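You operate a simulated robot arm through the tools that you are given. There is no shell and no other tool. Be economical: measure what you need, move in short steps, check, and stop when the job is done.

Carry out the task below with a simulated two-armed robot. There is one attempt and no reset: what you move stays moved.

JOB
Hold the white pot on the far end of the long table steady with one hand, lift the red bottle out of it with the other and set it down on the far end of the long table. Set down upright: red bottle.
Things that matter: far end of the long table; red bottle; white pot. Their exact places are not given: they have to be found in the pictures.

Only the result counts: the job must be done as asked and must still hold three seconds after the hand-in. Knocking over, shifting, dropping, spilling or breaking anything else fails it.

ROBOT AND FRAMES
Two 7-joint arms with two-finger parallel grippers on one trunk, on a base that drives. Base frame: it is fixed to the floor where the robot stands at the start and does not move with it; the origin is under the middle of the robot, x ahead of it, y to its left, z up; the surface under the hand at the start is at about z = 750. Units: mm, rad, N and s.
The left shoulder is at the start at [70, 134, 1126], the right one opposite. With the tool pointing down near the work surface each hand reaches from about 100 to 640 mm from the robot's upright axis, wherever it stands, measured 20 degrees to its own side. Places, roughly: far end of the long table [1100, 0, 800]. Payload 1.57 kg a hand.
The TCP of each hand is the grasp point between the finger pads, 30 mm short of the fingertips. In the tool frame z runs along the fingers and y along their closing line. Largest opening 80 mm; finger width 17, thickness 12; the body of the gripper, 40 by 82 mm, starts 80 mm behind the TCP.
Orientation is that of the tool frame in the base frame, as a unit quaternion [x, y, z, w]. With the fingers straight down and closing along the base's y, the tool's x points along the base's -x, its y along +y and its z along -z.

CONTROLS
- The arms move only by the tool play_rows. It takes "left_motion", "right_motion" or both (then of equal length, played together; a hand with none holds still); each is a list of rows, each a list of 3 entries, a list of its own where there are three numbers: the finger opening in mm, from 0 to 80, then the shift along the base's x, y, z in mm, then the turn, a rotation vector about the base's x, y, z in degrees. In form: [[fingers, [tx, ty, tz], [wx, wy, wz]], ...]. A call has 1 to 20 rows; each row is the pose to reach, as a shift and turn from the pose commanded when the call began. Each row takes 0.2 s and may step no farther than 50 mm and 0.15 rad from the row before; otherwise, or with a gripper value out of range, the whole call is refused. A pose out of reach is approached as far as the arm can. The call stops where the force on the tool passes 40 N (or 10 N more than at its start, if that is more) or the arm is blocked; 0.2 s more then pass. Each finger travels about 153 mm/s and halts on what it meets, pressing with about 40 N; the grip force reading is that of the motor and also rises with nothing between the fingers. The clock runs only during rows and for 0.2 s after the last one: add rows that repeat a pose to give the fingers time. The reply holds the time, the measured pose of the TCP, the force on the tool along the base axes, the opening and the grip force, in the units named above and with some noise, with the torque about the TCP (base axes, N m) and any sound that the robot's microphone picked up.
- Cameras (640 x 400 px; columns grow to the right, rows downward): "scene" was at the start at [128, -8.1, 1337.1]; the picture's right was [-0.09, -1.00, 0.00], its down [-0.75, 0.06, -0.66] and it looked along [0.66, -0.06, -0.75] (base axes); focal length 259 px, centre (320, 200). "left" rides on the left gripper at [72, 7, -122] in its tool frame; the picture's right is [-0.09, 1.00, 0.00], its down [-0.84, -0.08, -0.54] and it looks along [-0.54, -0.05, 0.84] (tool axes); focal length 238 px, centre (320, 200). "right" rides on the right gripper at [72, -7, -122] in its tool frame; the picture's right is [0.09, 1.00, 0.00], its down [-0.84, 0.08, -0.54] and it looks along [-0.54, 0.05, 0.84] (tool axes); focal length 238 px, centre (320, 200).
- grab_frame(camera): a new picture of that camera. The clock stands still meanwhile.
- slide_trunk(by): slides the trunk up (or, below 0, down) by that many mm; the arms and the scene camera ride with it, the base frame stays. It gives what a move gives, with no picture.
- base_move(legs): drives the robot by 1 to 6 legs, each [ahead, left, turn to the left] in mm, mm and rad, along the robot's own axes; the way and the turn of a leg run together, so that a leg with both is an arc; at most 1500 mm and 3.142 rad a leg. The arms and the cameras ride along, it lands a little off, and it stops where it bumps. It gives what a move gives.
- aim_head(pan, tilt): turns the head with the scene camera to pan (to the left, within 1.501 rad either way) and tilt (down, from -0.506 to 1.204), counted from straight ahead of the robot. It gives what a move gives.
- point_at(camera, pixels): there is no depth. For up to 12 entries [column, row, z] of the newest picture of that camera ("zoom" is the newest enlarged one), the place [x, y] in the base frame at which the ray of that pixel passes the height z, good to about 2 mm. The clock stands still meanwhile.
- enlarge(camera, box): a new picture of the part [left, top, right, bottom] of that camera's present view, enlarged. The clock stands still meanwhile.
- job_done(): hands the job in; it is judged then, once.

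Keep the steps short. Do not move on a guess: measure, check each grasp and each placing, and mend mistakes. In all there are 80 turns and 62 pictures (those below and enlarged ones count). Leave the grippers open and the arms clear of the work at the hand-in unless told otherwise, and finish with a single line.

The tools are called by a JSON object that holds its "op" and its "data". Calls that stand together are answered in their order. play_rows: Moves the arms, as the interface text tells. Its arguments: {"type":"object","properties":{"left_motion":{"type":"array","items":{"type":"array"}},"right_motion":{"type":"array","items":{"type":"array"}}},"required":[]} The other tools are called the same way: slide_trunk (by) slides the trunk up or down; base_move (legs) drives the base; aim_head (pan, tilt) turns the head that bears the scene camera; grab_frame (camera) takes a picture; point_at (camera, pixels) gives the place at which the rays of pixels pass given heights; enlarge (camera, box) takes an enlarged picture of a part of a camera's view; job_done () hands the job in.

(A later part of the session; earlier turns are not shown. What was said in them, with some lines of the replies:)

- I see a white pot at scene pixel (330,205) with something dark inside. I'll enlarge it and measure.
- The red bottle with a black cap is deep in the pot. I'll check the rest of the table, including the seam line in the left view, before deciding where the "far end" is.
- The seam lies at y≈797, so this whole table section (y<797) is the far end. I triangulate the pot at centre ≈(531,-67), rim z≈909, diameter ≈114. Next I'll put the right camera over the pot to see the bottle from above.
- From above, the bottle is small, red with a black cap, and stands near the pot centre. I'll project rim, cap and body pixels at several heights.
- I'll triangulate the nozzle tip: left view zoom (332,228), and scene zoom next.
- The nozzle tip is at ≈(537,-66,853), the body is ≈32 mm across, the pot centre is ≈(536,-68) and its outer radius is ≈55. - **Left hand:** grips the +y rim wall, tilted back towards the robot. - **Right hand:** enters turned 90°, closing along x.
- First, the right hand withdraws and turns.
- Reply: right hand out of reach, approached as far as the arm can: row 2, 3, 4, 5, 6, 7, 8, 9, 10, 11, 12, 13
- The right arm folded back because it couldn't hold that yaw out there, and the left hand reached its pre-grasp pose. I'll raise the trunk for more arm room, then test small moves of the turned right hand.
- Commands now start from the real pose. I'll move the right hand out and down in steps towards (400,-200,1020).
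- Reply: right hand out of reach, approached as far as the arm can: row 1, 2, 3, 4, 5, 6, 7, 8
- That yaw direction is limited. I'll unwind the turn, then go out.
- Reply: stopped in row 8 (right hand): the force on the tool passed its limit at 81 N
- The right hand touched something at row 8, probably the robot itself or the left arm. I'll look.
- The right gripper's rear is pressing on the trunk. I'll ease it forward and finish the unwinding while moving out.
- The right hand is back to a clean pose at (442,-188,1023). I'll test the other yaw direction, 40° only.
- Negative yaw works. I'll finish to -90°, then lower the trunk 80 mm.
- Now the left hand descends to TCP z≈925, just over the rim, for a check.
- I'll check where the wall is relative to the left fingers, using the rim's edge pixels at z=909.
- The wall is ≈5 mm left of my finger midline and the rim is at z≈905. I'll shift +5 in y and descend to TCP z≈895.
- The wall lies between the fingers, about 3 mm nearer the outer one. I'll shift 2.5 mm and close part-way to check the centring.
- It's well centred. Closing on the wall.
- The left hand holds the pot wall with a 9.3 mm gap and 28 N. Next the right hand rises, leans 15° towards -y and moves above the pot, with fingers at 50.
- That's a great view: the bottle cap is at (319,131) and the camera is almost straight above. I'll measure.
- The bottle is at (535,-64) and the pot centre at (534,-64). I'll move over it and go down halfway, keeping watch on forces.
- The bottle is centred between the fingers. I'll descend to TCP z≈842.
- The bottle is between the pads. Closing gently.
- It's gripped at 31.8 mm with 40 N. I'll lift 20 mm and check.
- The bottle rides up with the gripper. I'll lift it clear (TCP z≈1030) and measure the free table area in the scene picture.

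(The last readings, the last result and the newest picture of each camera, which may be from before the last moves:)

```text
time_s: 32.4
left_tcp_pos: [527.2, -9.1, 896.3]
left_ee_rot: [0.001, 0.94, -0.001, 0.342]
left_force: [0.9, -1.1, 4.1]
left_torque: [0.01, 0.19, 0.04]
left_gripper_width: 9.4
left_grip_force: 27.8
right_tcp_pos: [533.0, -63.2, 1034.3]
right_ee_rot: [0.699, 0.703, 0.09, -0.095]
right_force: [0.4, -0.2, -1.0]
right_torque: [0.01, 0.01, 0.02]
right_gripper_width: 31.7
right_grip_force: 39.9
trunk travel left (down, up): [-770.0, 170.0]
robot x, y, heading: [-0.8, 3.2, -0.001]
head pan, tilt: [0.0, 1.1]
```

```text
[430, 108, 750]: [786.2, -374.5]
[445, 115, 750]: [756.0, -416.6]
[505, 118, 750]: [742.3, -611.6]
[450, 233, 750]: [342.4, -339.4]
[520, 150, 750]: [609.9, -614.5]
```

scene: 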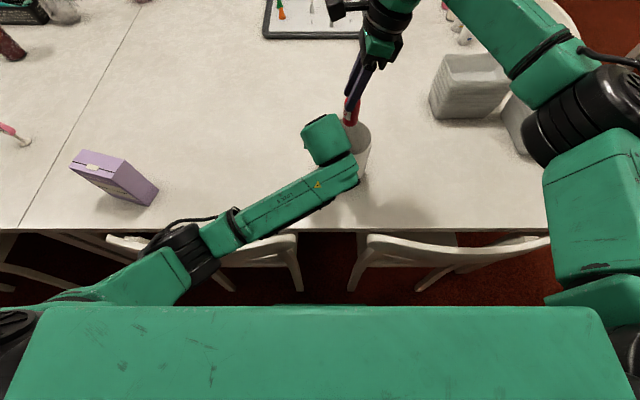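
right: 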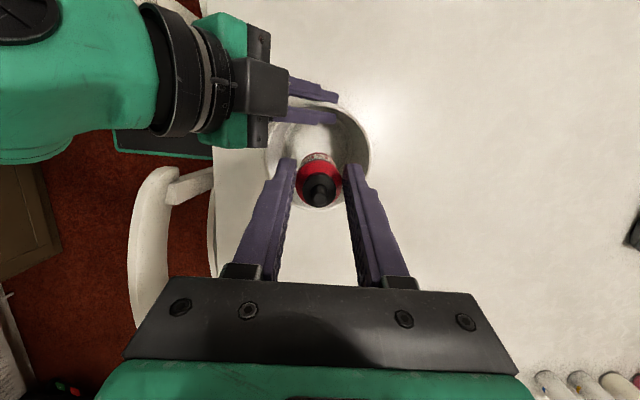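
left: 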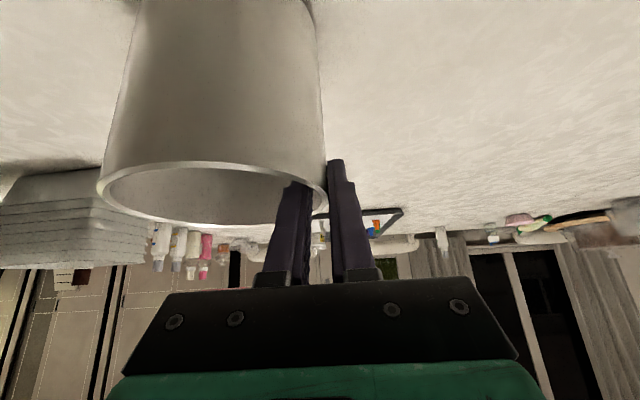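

The bottle is clear of the rim. The bins start near (756,-417), so (540,-220) is free. I'll move there at height and then look.

{"op": "play_rows", "data": {"right_motion": [[0, [0, -25, 0], [0, 0, 0]], [0, [0, -60, 0], [0, 0, 0]], [0, [0, -95, 0], [0, 0, 0]], [0, [0, -130, 0], [0, 0, 0]], [0, [0, -157, 0], [0, 0, 0]], [0, [0, -157, -40], [0, 0, 0]], [0, [0, -157, -80], [0, 0, 0]], [0, [0, -157, -120], [0, 0, 0]], [0, [0, -157, -120], [0, 0, 0]]]}}

{"op": "enlarge", "data": {"camera": "scene", "box": [320, 40, 480, 200]}}

{"op": "grab_frame", "data": {"camera": "left"}}

```text
time_s: 34.4
left_tcp_pos: [527.0, -9.1, 897.2]
left_ee_rot: [0.0, 0.939, 0.0, 0.343]
left_force: [1.2, -1.0, 3.8]
left_torque: [0.01, 0.21, 0.04]
left_gripper_width: 9.4
left_grip_force: 27.9
right_tcp_pos: [534.1, -220.1, 910.2]
right_ee_rot: [0.699, 0.703, 0.09, -0.096]
right_force: [0.6, -0.9, -0.2]
right_torque: [-0.02, -0.01, 0.02]
right_gripper_width: 31.4
right_grip_force: 40.4
trunk travel left (down, up): [-770.0, 170.0]
robot x, y, heading: [-0.8, 1.4, 0.004]
head pan, tilt: [0.0, 1.1]
```

```text
2.50 times, centred on (400, 120) of scene
```

zoom: 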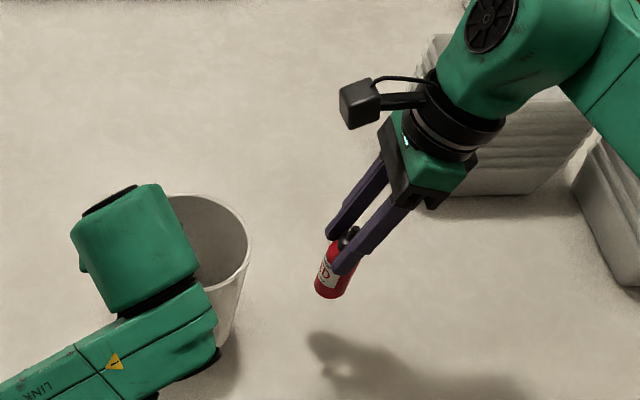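

```text
26 pictures are left
```

left: 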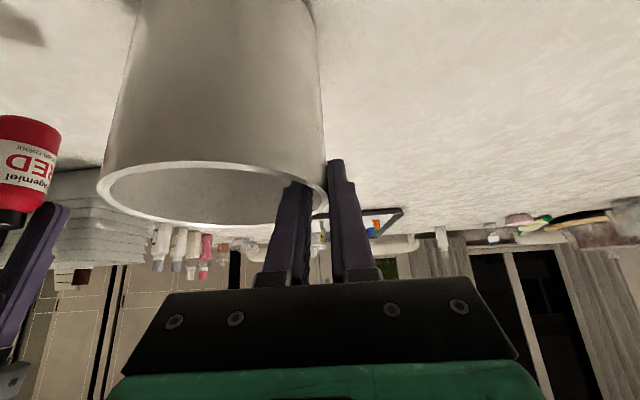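

The bottle hangs upright. I'll descend to TCP z≈845, a little above the expected contact height.

{"op": "play_rows", "data": {"right_motion": [[0, [0, 0, -25], [0, 0, 0]], [0, [0, 0, -45], [0, 0, 0]], [0, [0, 0, -58], [0, 0, 0]], [0, [0, 0, -66], [0, 0, 0]], [0, [0, 0, -66], [0, 0, 0]]]}}

{"op": "grab_frame", "data": {"camera": "left"}}

{"op": "enlarge", "data": {"camera": "scene", "box": [360, 90, 480, 200]}}

```text
time_s: 35.6
left_tcp_pos: [526.9, -9.5, 896.8]
left_ee_rot: [-0.001, 0.94, 0.0, 0.342]
left_force: [1.3, -0.6, 4.3]
left_torque: [-0.02, 0.21, 0.06]
left_gripper_width: 9.2
left_grip_force: 27.6
right_tcp_pos: [533.7, -220.1, 845.4]
right_ee_rot: [0.699, 0.703, 0.09, -0.094]
right_force: [-0.4, -0.1, -0.7]
right_torque: [-0.01, 0.0, -0.02]
right_gripper_width: 31.6
right_grip_force: 40.1
trunk travel left (down, up): [-770.0, 170.0]
robot x, y, heading: [1.7, -0.3, 0.004]
head pan, tilt: [0.0, 1.1]
```

```text
25 pictures are left
```

left: 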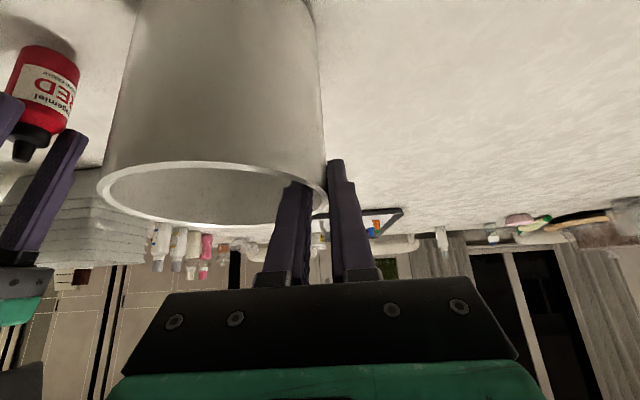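

```text
3.64 times, centred on (420, 145) of scene
```

zoom: 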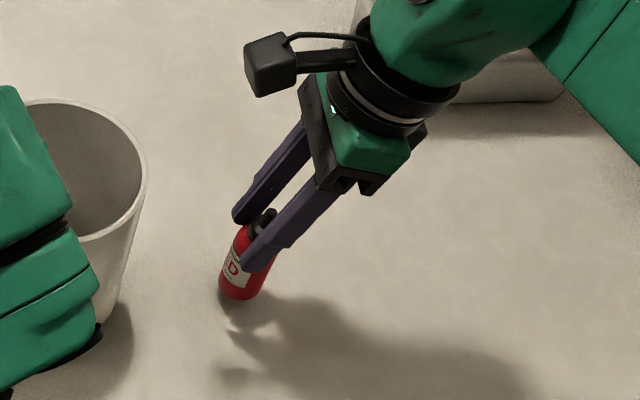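

It's just above the table. Small steps down: 4 mm, then read the force.

{"op": "play_rows", "data": {"right_motion": [[0, [0, 0, -2], [0, 0, 0]], [0, [0, 0, -4], [0, 0, 0]], [0, [0, 0, -4], [0, 0, 0]]]}}

{"op": "play_rows", "data": {"right_motion": [[0, [0, 0, -1], [0, 0, 0]], [0, [0, 0, -2], [0, 0, 0]], [0, [0, 0, -2], [0, 0, 0]]]}}

```text
time_s: 36.4
left_tcp_pos: [528.2, -9.0, 896.9]
left_ee_rot: [0.0, 0.94, 0.0, 0.341]
left_force: [0.5, -0.4, 4.1]
left_torque: [0.03, 0.18, 0.0]
left_gripper_width: 9.4
left_grip_force: 27.7
right_tcp_pos: [534.3, -219.6, 841.8]
right_ee_rot: [0.7, 0.702, 0.091, -0.095]
right_force: [0.3, -0.8, -0.6]
right_torque: [-0.01, 0.0, -0.01]
right_gripper_width: 31.6
right_grip_force: 40.0
trunk travel left (down, up): [-770.0, 170.0]
robot x, y, heading: [-3.9, -1.4, 0.001]
head pan, tilt: [0.0, 1.1]
```

```text
time_s: 37.2
left_tcp_pos: [527.9, -9.4, 896.7]
left_ee_rot: [0.0, 0.94, 0.0, 0.342]
left_force: [0.4, -1.8, 4.5]
left_torque: [0.0, 0.17, 0.03]
left_gripper_width: 9.5
left_grip_force: 27.6
right_tcp_pos: [536.2, -220.6, 840.3]
right_ee_rot: [0.7, 0.702, 0.09, -0.095]
right_force: [-0.3, -0.8, -0.3]
right_torque: [-0.01, -0.01, 0.0]
right_gripper_width: 31.9
right_grip_force: 40.6
trunk travel left (down, up): [-770.0, 170.0]
robot x, y, heading: [1.2, -2.4, -0.002]
head pan, tilt: [0.0, 1.1]
```

No contact yet, so I continue in 2 mm steps.

{"op": "play_rows", "data": {"right_motion": [[0, [0, 0, -1], [0, 0, 0]], [0, [0, 0, -2], [0, 0, 0]], [0, [0, 0, -2], [0, 0, 0]]]}}

{"op": "play_rows", "data": {"right_motion": [[0, [0, 0, -1], [0, 0, 0]], [0, [0, 0, -2], [0, 0, 0]], [0, [0, 0, -2], [0, 0, 0]]]}}

{"op": "grab_frame", "data": {"camera": "left"}}

```text
time_s: 38.0
left_tcp_pos: [527.9, -8.7, 896.1]
left_ee_rot: [0.0, 0.94, 0.0, 0.342]
left_force: [0.8, -1.9, 3.9]
left_torque: [-0.01, 0.13, 0.06]
left_gripper_width: 9.4
left_grip_force: 28.1
right_tcp_pos: [535.2, -220.2, 837.7]
right_ee_rot: [0.699, 0.703, 0.091, -0.095]
right_force: [0.0, 0.3, -0.9]
right_torque: [0.0, -0.03, 0.03]
right_gripper_width: 31.4
right_grip_force: 39.7
trunk travel left (down, up): [-770.0, 170.0]
robot x, y, heading: [4.1, -1.0, -0.001]
head pan, tilt: [0.0, 1.1]
```

```text
time_s: 38.8
left_tcp_pos: [527.1, -8.1, 896.9]
left_ee_rot: [-0.001, 0.94, 0.0, 0.342]
left_force: [0.8, -1.5, 3.4]
left_torque: [0.01, 0.11, 0.03]
left_gripper_width: 9.4
left_grip_force: 27.9
right_tcp_pos: [534.0, -220.3, 836.8]
right_ee_rot: [0.699, 0.703, 0.091, -0.095]
right_force: [0.7, -0.1, -0.5]
right_torque: [0.01, 0.0, 0.0]
right_gripper_width: 31.7
right_grip_force: 40.4
trunk travel left (down, up): [-770.0, 170.0]
robot x, y, heading: [1.8, -0.3, -0.004]
head pan, tilt: [0.0, 1.1]
```

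```text
23 pictures are left
```

left: 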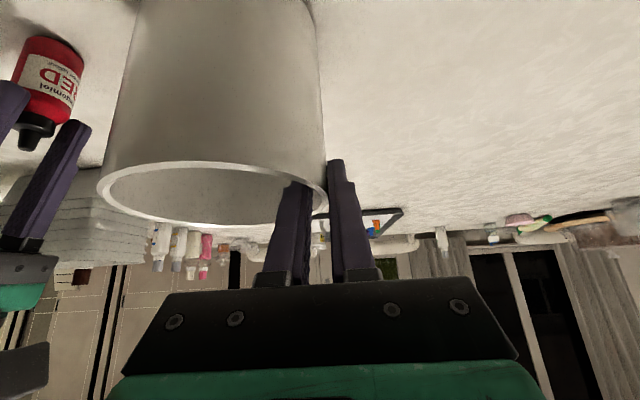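

I'll check the remaining gap by projecting the bottle's bottom edge (52,36) at candidate heights; the true near edge has x≈518.

{"op": "point_at", "data": {"camera": "left", "pixels": [[52, 36, 745], [52, 36, 750], [52, 36, 755], [52, 36, 760]]}}

{"op": "enlarge", "data": {"camera": "left", "box": [0, 0, 120, 110]}}

{"op": "enlarge", "data": {"camera": "scene", "box": [380, 130, 440, 190]}}

```text
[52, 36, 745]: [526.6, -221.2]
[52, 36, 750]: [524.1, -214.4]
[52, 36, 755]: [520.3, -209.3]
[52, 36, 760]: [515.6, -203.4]
```

```text
3.64 times, centred on (60, 55) of left
```

zoom: 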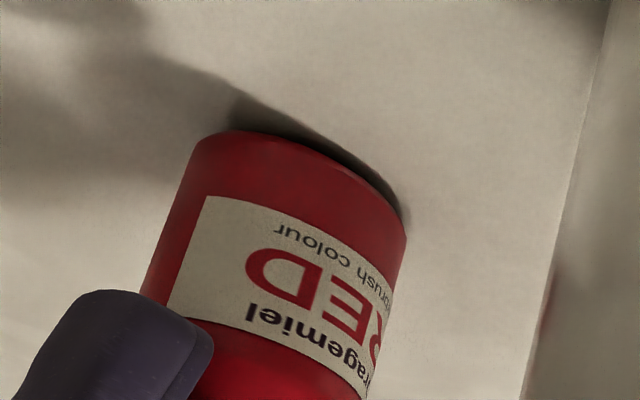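

```text
6.67 times, centred on (410, 160) of scene
```

zoom: 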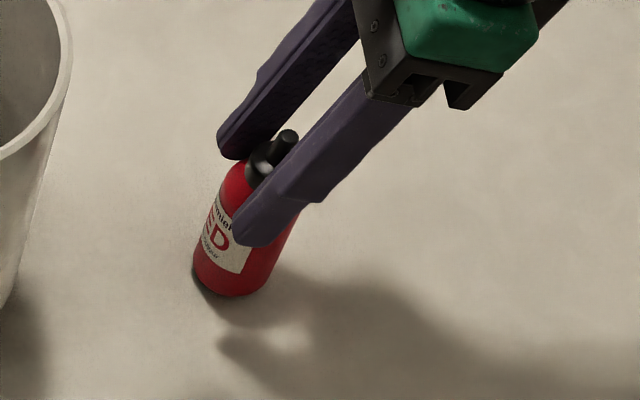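

The gap is a few mm. I continue.

{"op": "play_rows", "data": {"right_motion": [[0, [0, 0, -1], [0, 0, 0]], [0, [0, 0, -1], [0, 0, 0]]]}}

{"op": "play_rows", "data": {"right_motion": [[0, [0, 0, -1], [0, 0, 0]], [0, [0, 0, -1], [0, 0, 0]]]}}

{"op": "play_rows", "data": {"right_motion": [[0, [0, 0, -1], [0, 0, 0]], [0, [0, 0, -1], [0, 0, 0]]]}}

```text
time_s: 39.4
left_tcp_pos: [527.8, -9.3, 897.1]
left_ee_rot: [0.0, 0.94, 0.0, 0.342]
left_force: [0.6, -0.6, 5.2]
left_torque: [-0.03, 0.16, 0.06]
left_gripper_width: 9.2
left_grip_force: 27.7
right_tcp_pos: [535.3, -220.0, 835.5]
right_ee_rot: [0.7, 0.702, 0.09, -0.095]
right_force: [0.1, -0.5, -1.3]
right_torque: [-0.02, -0.02, -0.02]
right_gripper_width: 31.5
right_grip_force: 39.8
trunk travel left (down, up): [-770.0, 170.0]
robot x, y, heading: [0.1, 2.2, 0.003]
head pan, tilt: [0.0, 1.1]
```

```text
time_s: 40.0
left_tcp_pos: [527.4, -8.4, 896.1]
left_ee_rot: [0.0, 0.94, 0.0, 0.342]
left_force: [0.4, -1.0, 5.0]
left_torque: [0.01, 0.13, 0.04]
left_gripper_width: 9.6
left_grip_force: 28.0
right_tcp_pos: [534.2, -219.2, 834.6]
right_ee_rot: [0.699, 0.703, 0.091, -0.096]
right_force: [-0.2, 0.1, -0.8]
right_torque: [-0.01, 0.0, -0.01]
right_gripper_width: 31.7
right_grip_force: 40.5
trunk travel left (down, up): [-770.0, 170.0]
robot x, y, heading: [-0.7, 2.2, 0.005]
head pan, tilt: [0.0, 1.1]
```

```text
time_s: 40.6
left_tcp_pos: [528.9, -8.8, 897.4]
left_ee_rot: [0.0, 0.94, 0.0, 0.342]
left_force: [1.6, -2.1, 2.5]
left_torque: [0.01, -0.17, 0.08]
left_gripper_width: 9.4
left_grip_force: 27.7
right_tcp_pos: [535.5, -218.7, 834.2]
right_ee_rot: [0.699, 0.703, 0.092, -0.094]
right_force: [-1.0, -1.8, 4.6]
right_torque: [-0.11, -0.04, -0.06]
right_gripper_width: 31.6
right_grip_force: 39.9
trunk travel left (down, up): [-770.0, 170.0]
robot x, y, heading: [-2.8, 0.3, -0.004]
head pan, tilt: [0.0, 1.1]
```

Contact at 4.6 N: the bottle stands on the table. I'll open slowly.

{"op": "play_rows", "data": {"right_motion": [[30, [0, 0, 0], [0, 0, 0]], [34, [0, 0, 0], [0, 0, 0]], [40, [0, 0, 0], [0, 0, 0]], [50, [0, 0, 0], [0, 0, 0]], [56, [0, 0, 0], [0, 0, 0]], [56, [0, 0, 0], [0, 0, 0]]]}}

{"op": "grab_frame", "data": {"camera": "right"}}

{"op": "enlarge", "data": {"camera": "scene", "box": [380, 110, 460, 190]}}

```text
time_s: 42.0
left_tcp_pos: [528.5, -7.8, 896.1]
left_ee_rot: [0.001, 0.94, -0.001, 0.342]
left_force: [-0.2, -1.0, 3.5]
left_torque: [0.06, 0.33, 0.01]
left_gripper_width: 9.4
left_grip_force: 28.1
right_tcp_pos: [533.1, -217.6, 833.1]
right_ee_rot: [0.7, 0.702, 0.091, -0.095]
right_force: [0.3, 0.4, 0.6]
right_torque: [0.0, -0.01, 0.0]
right_gripper_width: 56.0
right_grip_force: 0.1
trunk travel left (down, up): [-770.0, 170.0]
robot x, y, heading: [-3.6, 1.8, 0.001]
head pan, tilt: [0.0, 1.1]
```

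```text
20 pictures are left
```

right: 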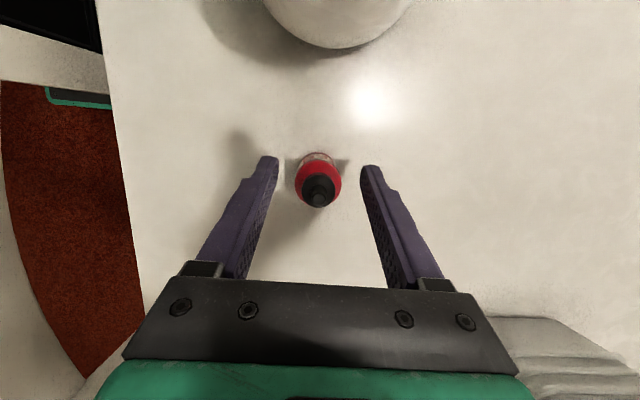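

```text
5.00 times, centred on (420, 150) of scene
```

zoom: 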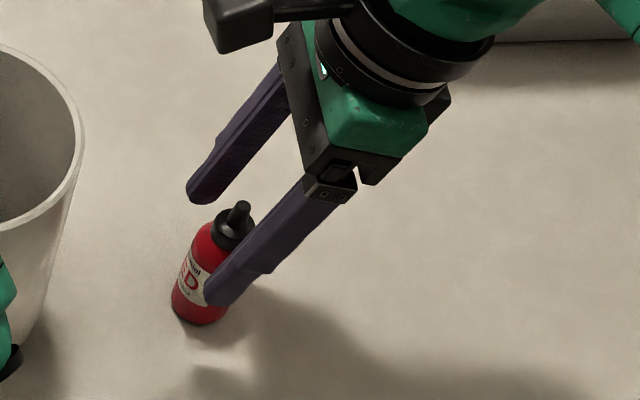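

The bottle stands free. I'll retreat the right hand along its fingers, up and to -y.

{"op": "play_rows", "data": {"right_motion": [[56, [0, -5, 20], [0, 0, 0]], [56, [0, -11, 42], [0, 0, 0]], [56, [0, -18, 70], [0, 0, 0]], [60, [0, -28, 105], [0, 0, 0]], [70, [-10, -38, 150], [0, 0, 0]], [80, [-20, -45, 190], [0, 0, 0]], [80, [-20, -45, 190], [0, 0, 0]]]}}

{"op": "grab_frame", "data": {"camera": "right"}}

{"op": "enlarge", "data": {"camera": "left", "box": [0, 0, 340, 220]}}

```text
time_s: 43.6
left_tcp_pos: [527.4, -8.7, 897.6]
left_ee_rot: [0.0, 0.94, 0.0, 0.342]
left_force: [-0.9, -1.9, 3.1]
left_torque: [0.05, 0.33, 0.06]
left_gripper_width: 9.4
left_grip_force: 27.3
right_tcp_pos: [515.7, -265.2, 1022.3]
right_ee_rot: [0.699, 0.702, 0.091, -0.095]
right_force: [-0.5, -0.7, 0.9]
right_torque: [-0.01, 0.0, -0.02]
right_gripper_width: 80.1
right_grip_force: 0.1
trunk travel left (down, up): [-770.0, 170.0]
robot x, y, heading: [1.0, -0.1, -0.003]
head pan, tilt: [0.0, 1.1]
```

```text
18 pictures are left
```

right: 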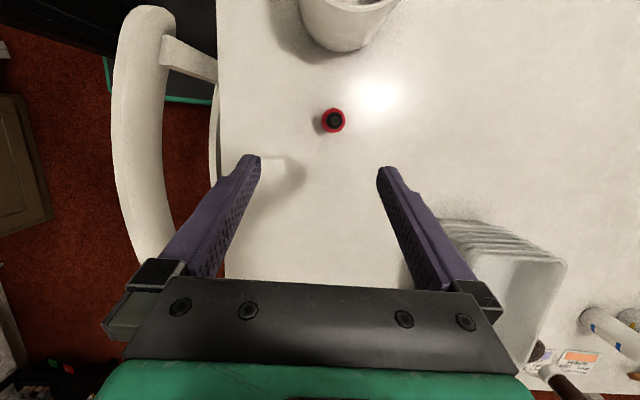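

```text
1.82 times, centred on (170, 110) of left
```

zoom: 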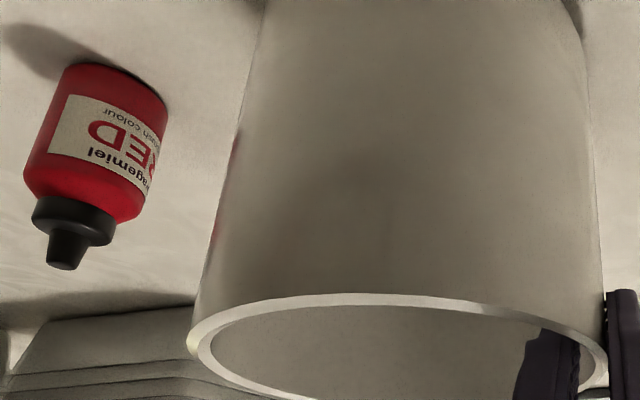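

The bottle is upright and free. Now I open the left hand slowly so the pot settles, then raise it.

{"op": "play_rows", "data": {"left_motion": [[10, [0, 0, 0], [0, 0, 0]], [12, [0, 0, 0], [0, 0, 0]], [16, [0, 0, 0], [0, 0, 0]], [24, [0, 0, 0], [0, 0, 0]], [32, [0, 0, 0], [0, 0, 0]], [36, [0, 0, 0], [0, 0, 0]], [36, [0, 0, 0], [0, 0, 0]]]}}

{"op": "enlarge", "data": {"camera": "left", "box": [200, 80, 440, 260]}}

```text
time_s: 45.2
left_tcp_pos: [528.1, -8.3, 896.6]
left_ee_rot: [0.001, 0.94, -0.001, 0.342]
left_force: [0.3, 0.6, 0.1]
left_torque: [0.01, -0.02, -0.02]
left_gripper_width: 35.9
left_grip_force: 0.0
right_tcp_pos: [515.0, -266.2, 1021.1]
right_ee_rot: [0.699, 0.702, 0.091, -0.095]
right_force: [-0.1, -1.3, -0.8]
right_torque: [0.04, -0.01, 0.02]
right_gripper_width: 80.1
right_grip_force: 0.0
trunk travel left (down, up): [-770.0, 170.0]
robot x, y, heading: [-0.9, 1.3, 0.004]
head pan, tilt: [0.0, 1.1]
```

```text
2.22 times, centred on (320, 170) of left
```

zoom: 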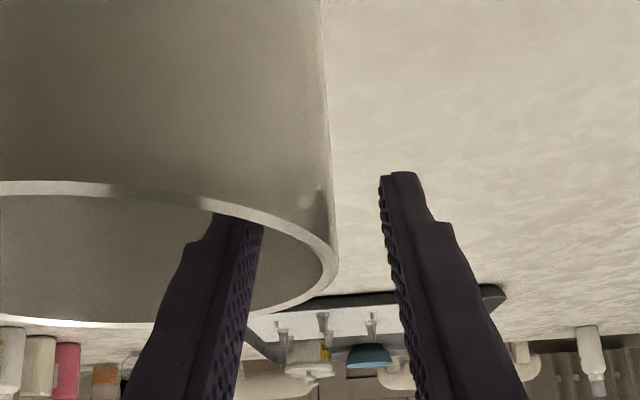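

The fingers are free on both sides of the wall. I'll raise the left hand straight up, then away to +y.

{"op": "play_rows", "data": {"left_motion": [[36, [0, 0, 20], [0, 0, 0]], [36, [0, 0, 45], [0, 0, 0]], [36, [0, 0, 80], [0, 0, 0]], [50, [0, 20, 115], [0, 0, 0]], [60, [0, 60, 130], [0, 0, 0]], [70, [0, 105, 130], [0, 0, 0]], [80, [0, 150, 130], [0, 0, 0]], [80, [0, 180, 130], [0, 0, 0]], [80, [0, 180, 130], [0, 0, 0]]]}}

{"op": "aim_head", "data": {"pan": -0.15, "tilt": 0.95}}

{"op": "grab_frame", "data": {"camera": "scene"}}

{"op": "grab_frame", "data": {"camera": "right"}}

```text
time_s: 47.2
left_tcp_pos: [524.1, 168.8, 1027.2]
left_ee_rot: [0.0, 0.94, 0.0, 0.342]
left_force: [0.4, -0.8, -0.2]
left_torque: [0.01, 0.01, 0.02]
left_gripper_width: 80.3
left_grip_force: 0.1
right_tcp_pos: [515.6, -264.7, 1022.5]
right_ee_rot: [0.699, 0.703, 0.091, -0.096]
right_force: [-0.5, -0.2, -0.7]
right_torque: [-0.02, -0.01, -0.01]
right_gripper_width: 80.0
right_grip_force: 0.0
trunk travel left (down, up): [-770.0, 170.0]
robot x, y, heading: [-2.2, 0.6, -0.0]
head pan, tilt: [0.0, 1.1]
```

```text
time_s: 47.9
left_tcp_pos: [525.2, 170.2, 1026.1]
left_ee_rot: [0.0, 0.94, 0.0, 0.342]
left_force: [-0.4, 0.3, 0.0]
left_torque: [0.01, 0.02, 0.0]
left_gripper_width: 80.1
left_grip_force: 0.0
right_tcp_pos: [515.5, -264.4, 1021.3]
right_ee_rot: [0.699, 0.702, 0.091, -0.095]
right_force: [1.0, 0.3, -0.8]
right_torque: [0.01, 0.02, 0.0]
right_gripper_width: 80.2
right_grip_force: 0.1
trunk travel left (down, up): [-770.0, 170.0]
robot x, y, heading: [2.0, -1.5, -0.001]
head pan, tilt: [-0.15, 0.949]
```

```text
15 pictures are left
```

scene: 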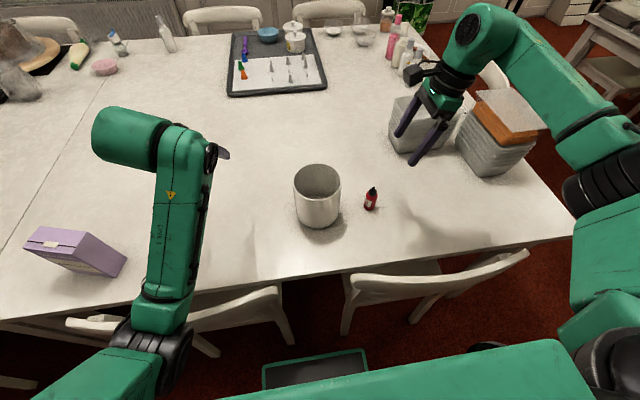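

```text
14 pictures are left
```

right: 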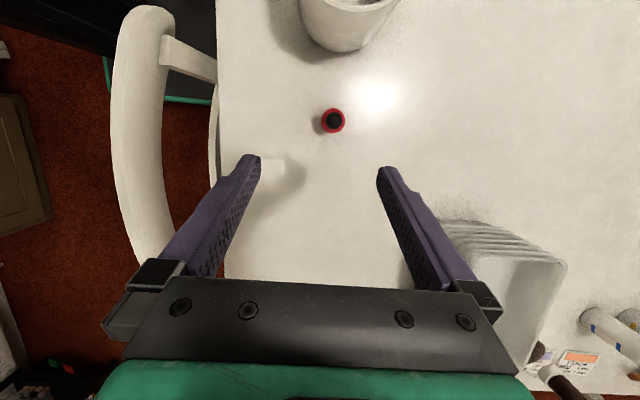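

The pot stands upright at (317,196), and the red bottle stands upright beside it at (370,199). Both grippers are open and clear, and nothing else has moved, so I'm handing in.

{"op": "job_done", "data": {}}

```text
The job is handed in.
```

The red bottle is out of the white pot and standing upright on the far end of the long table; the pot, which shifted a few mm when I gripped it, is upright, and both hands are open and clear.
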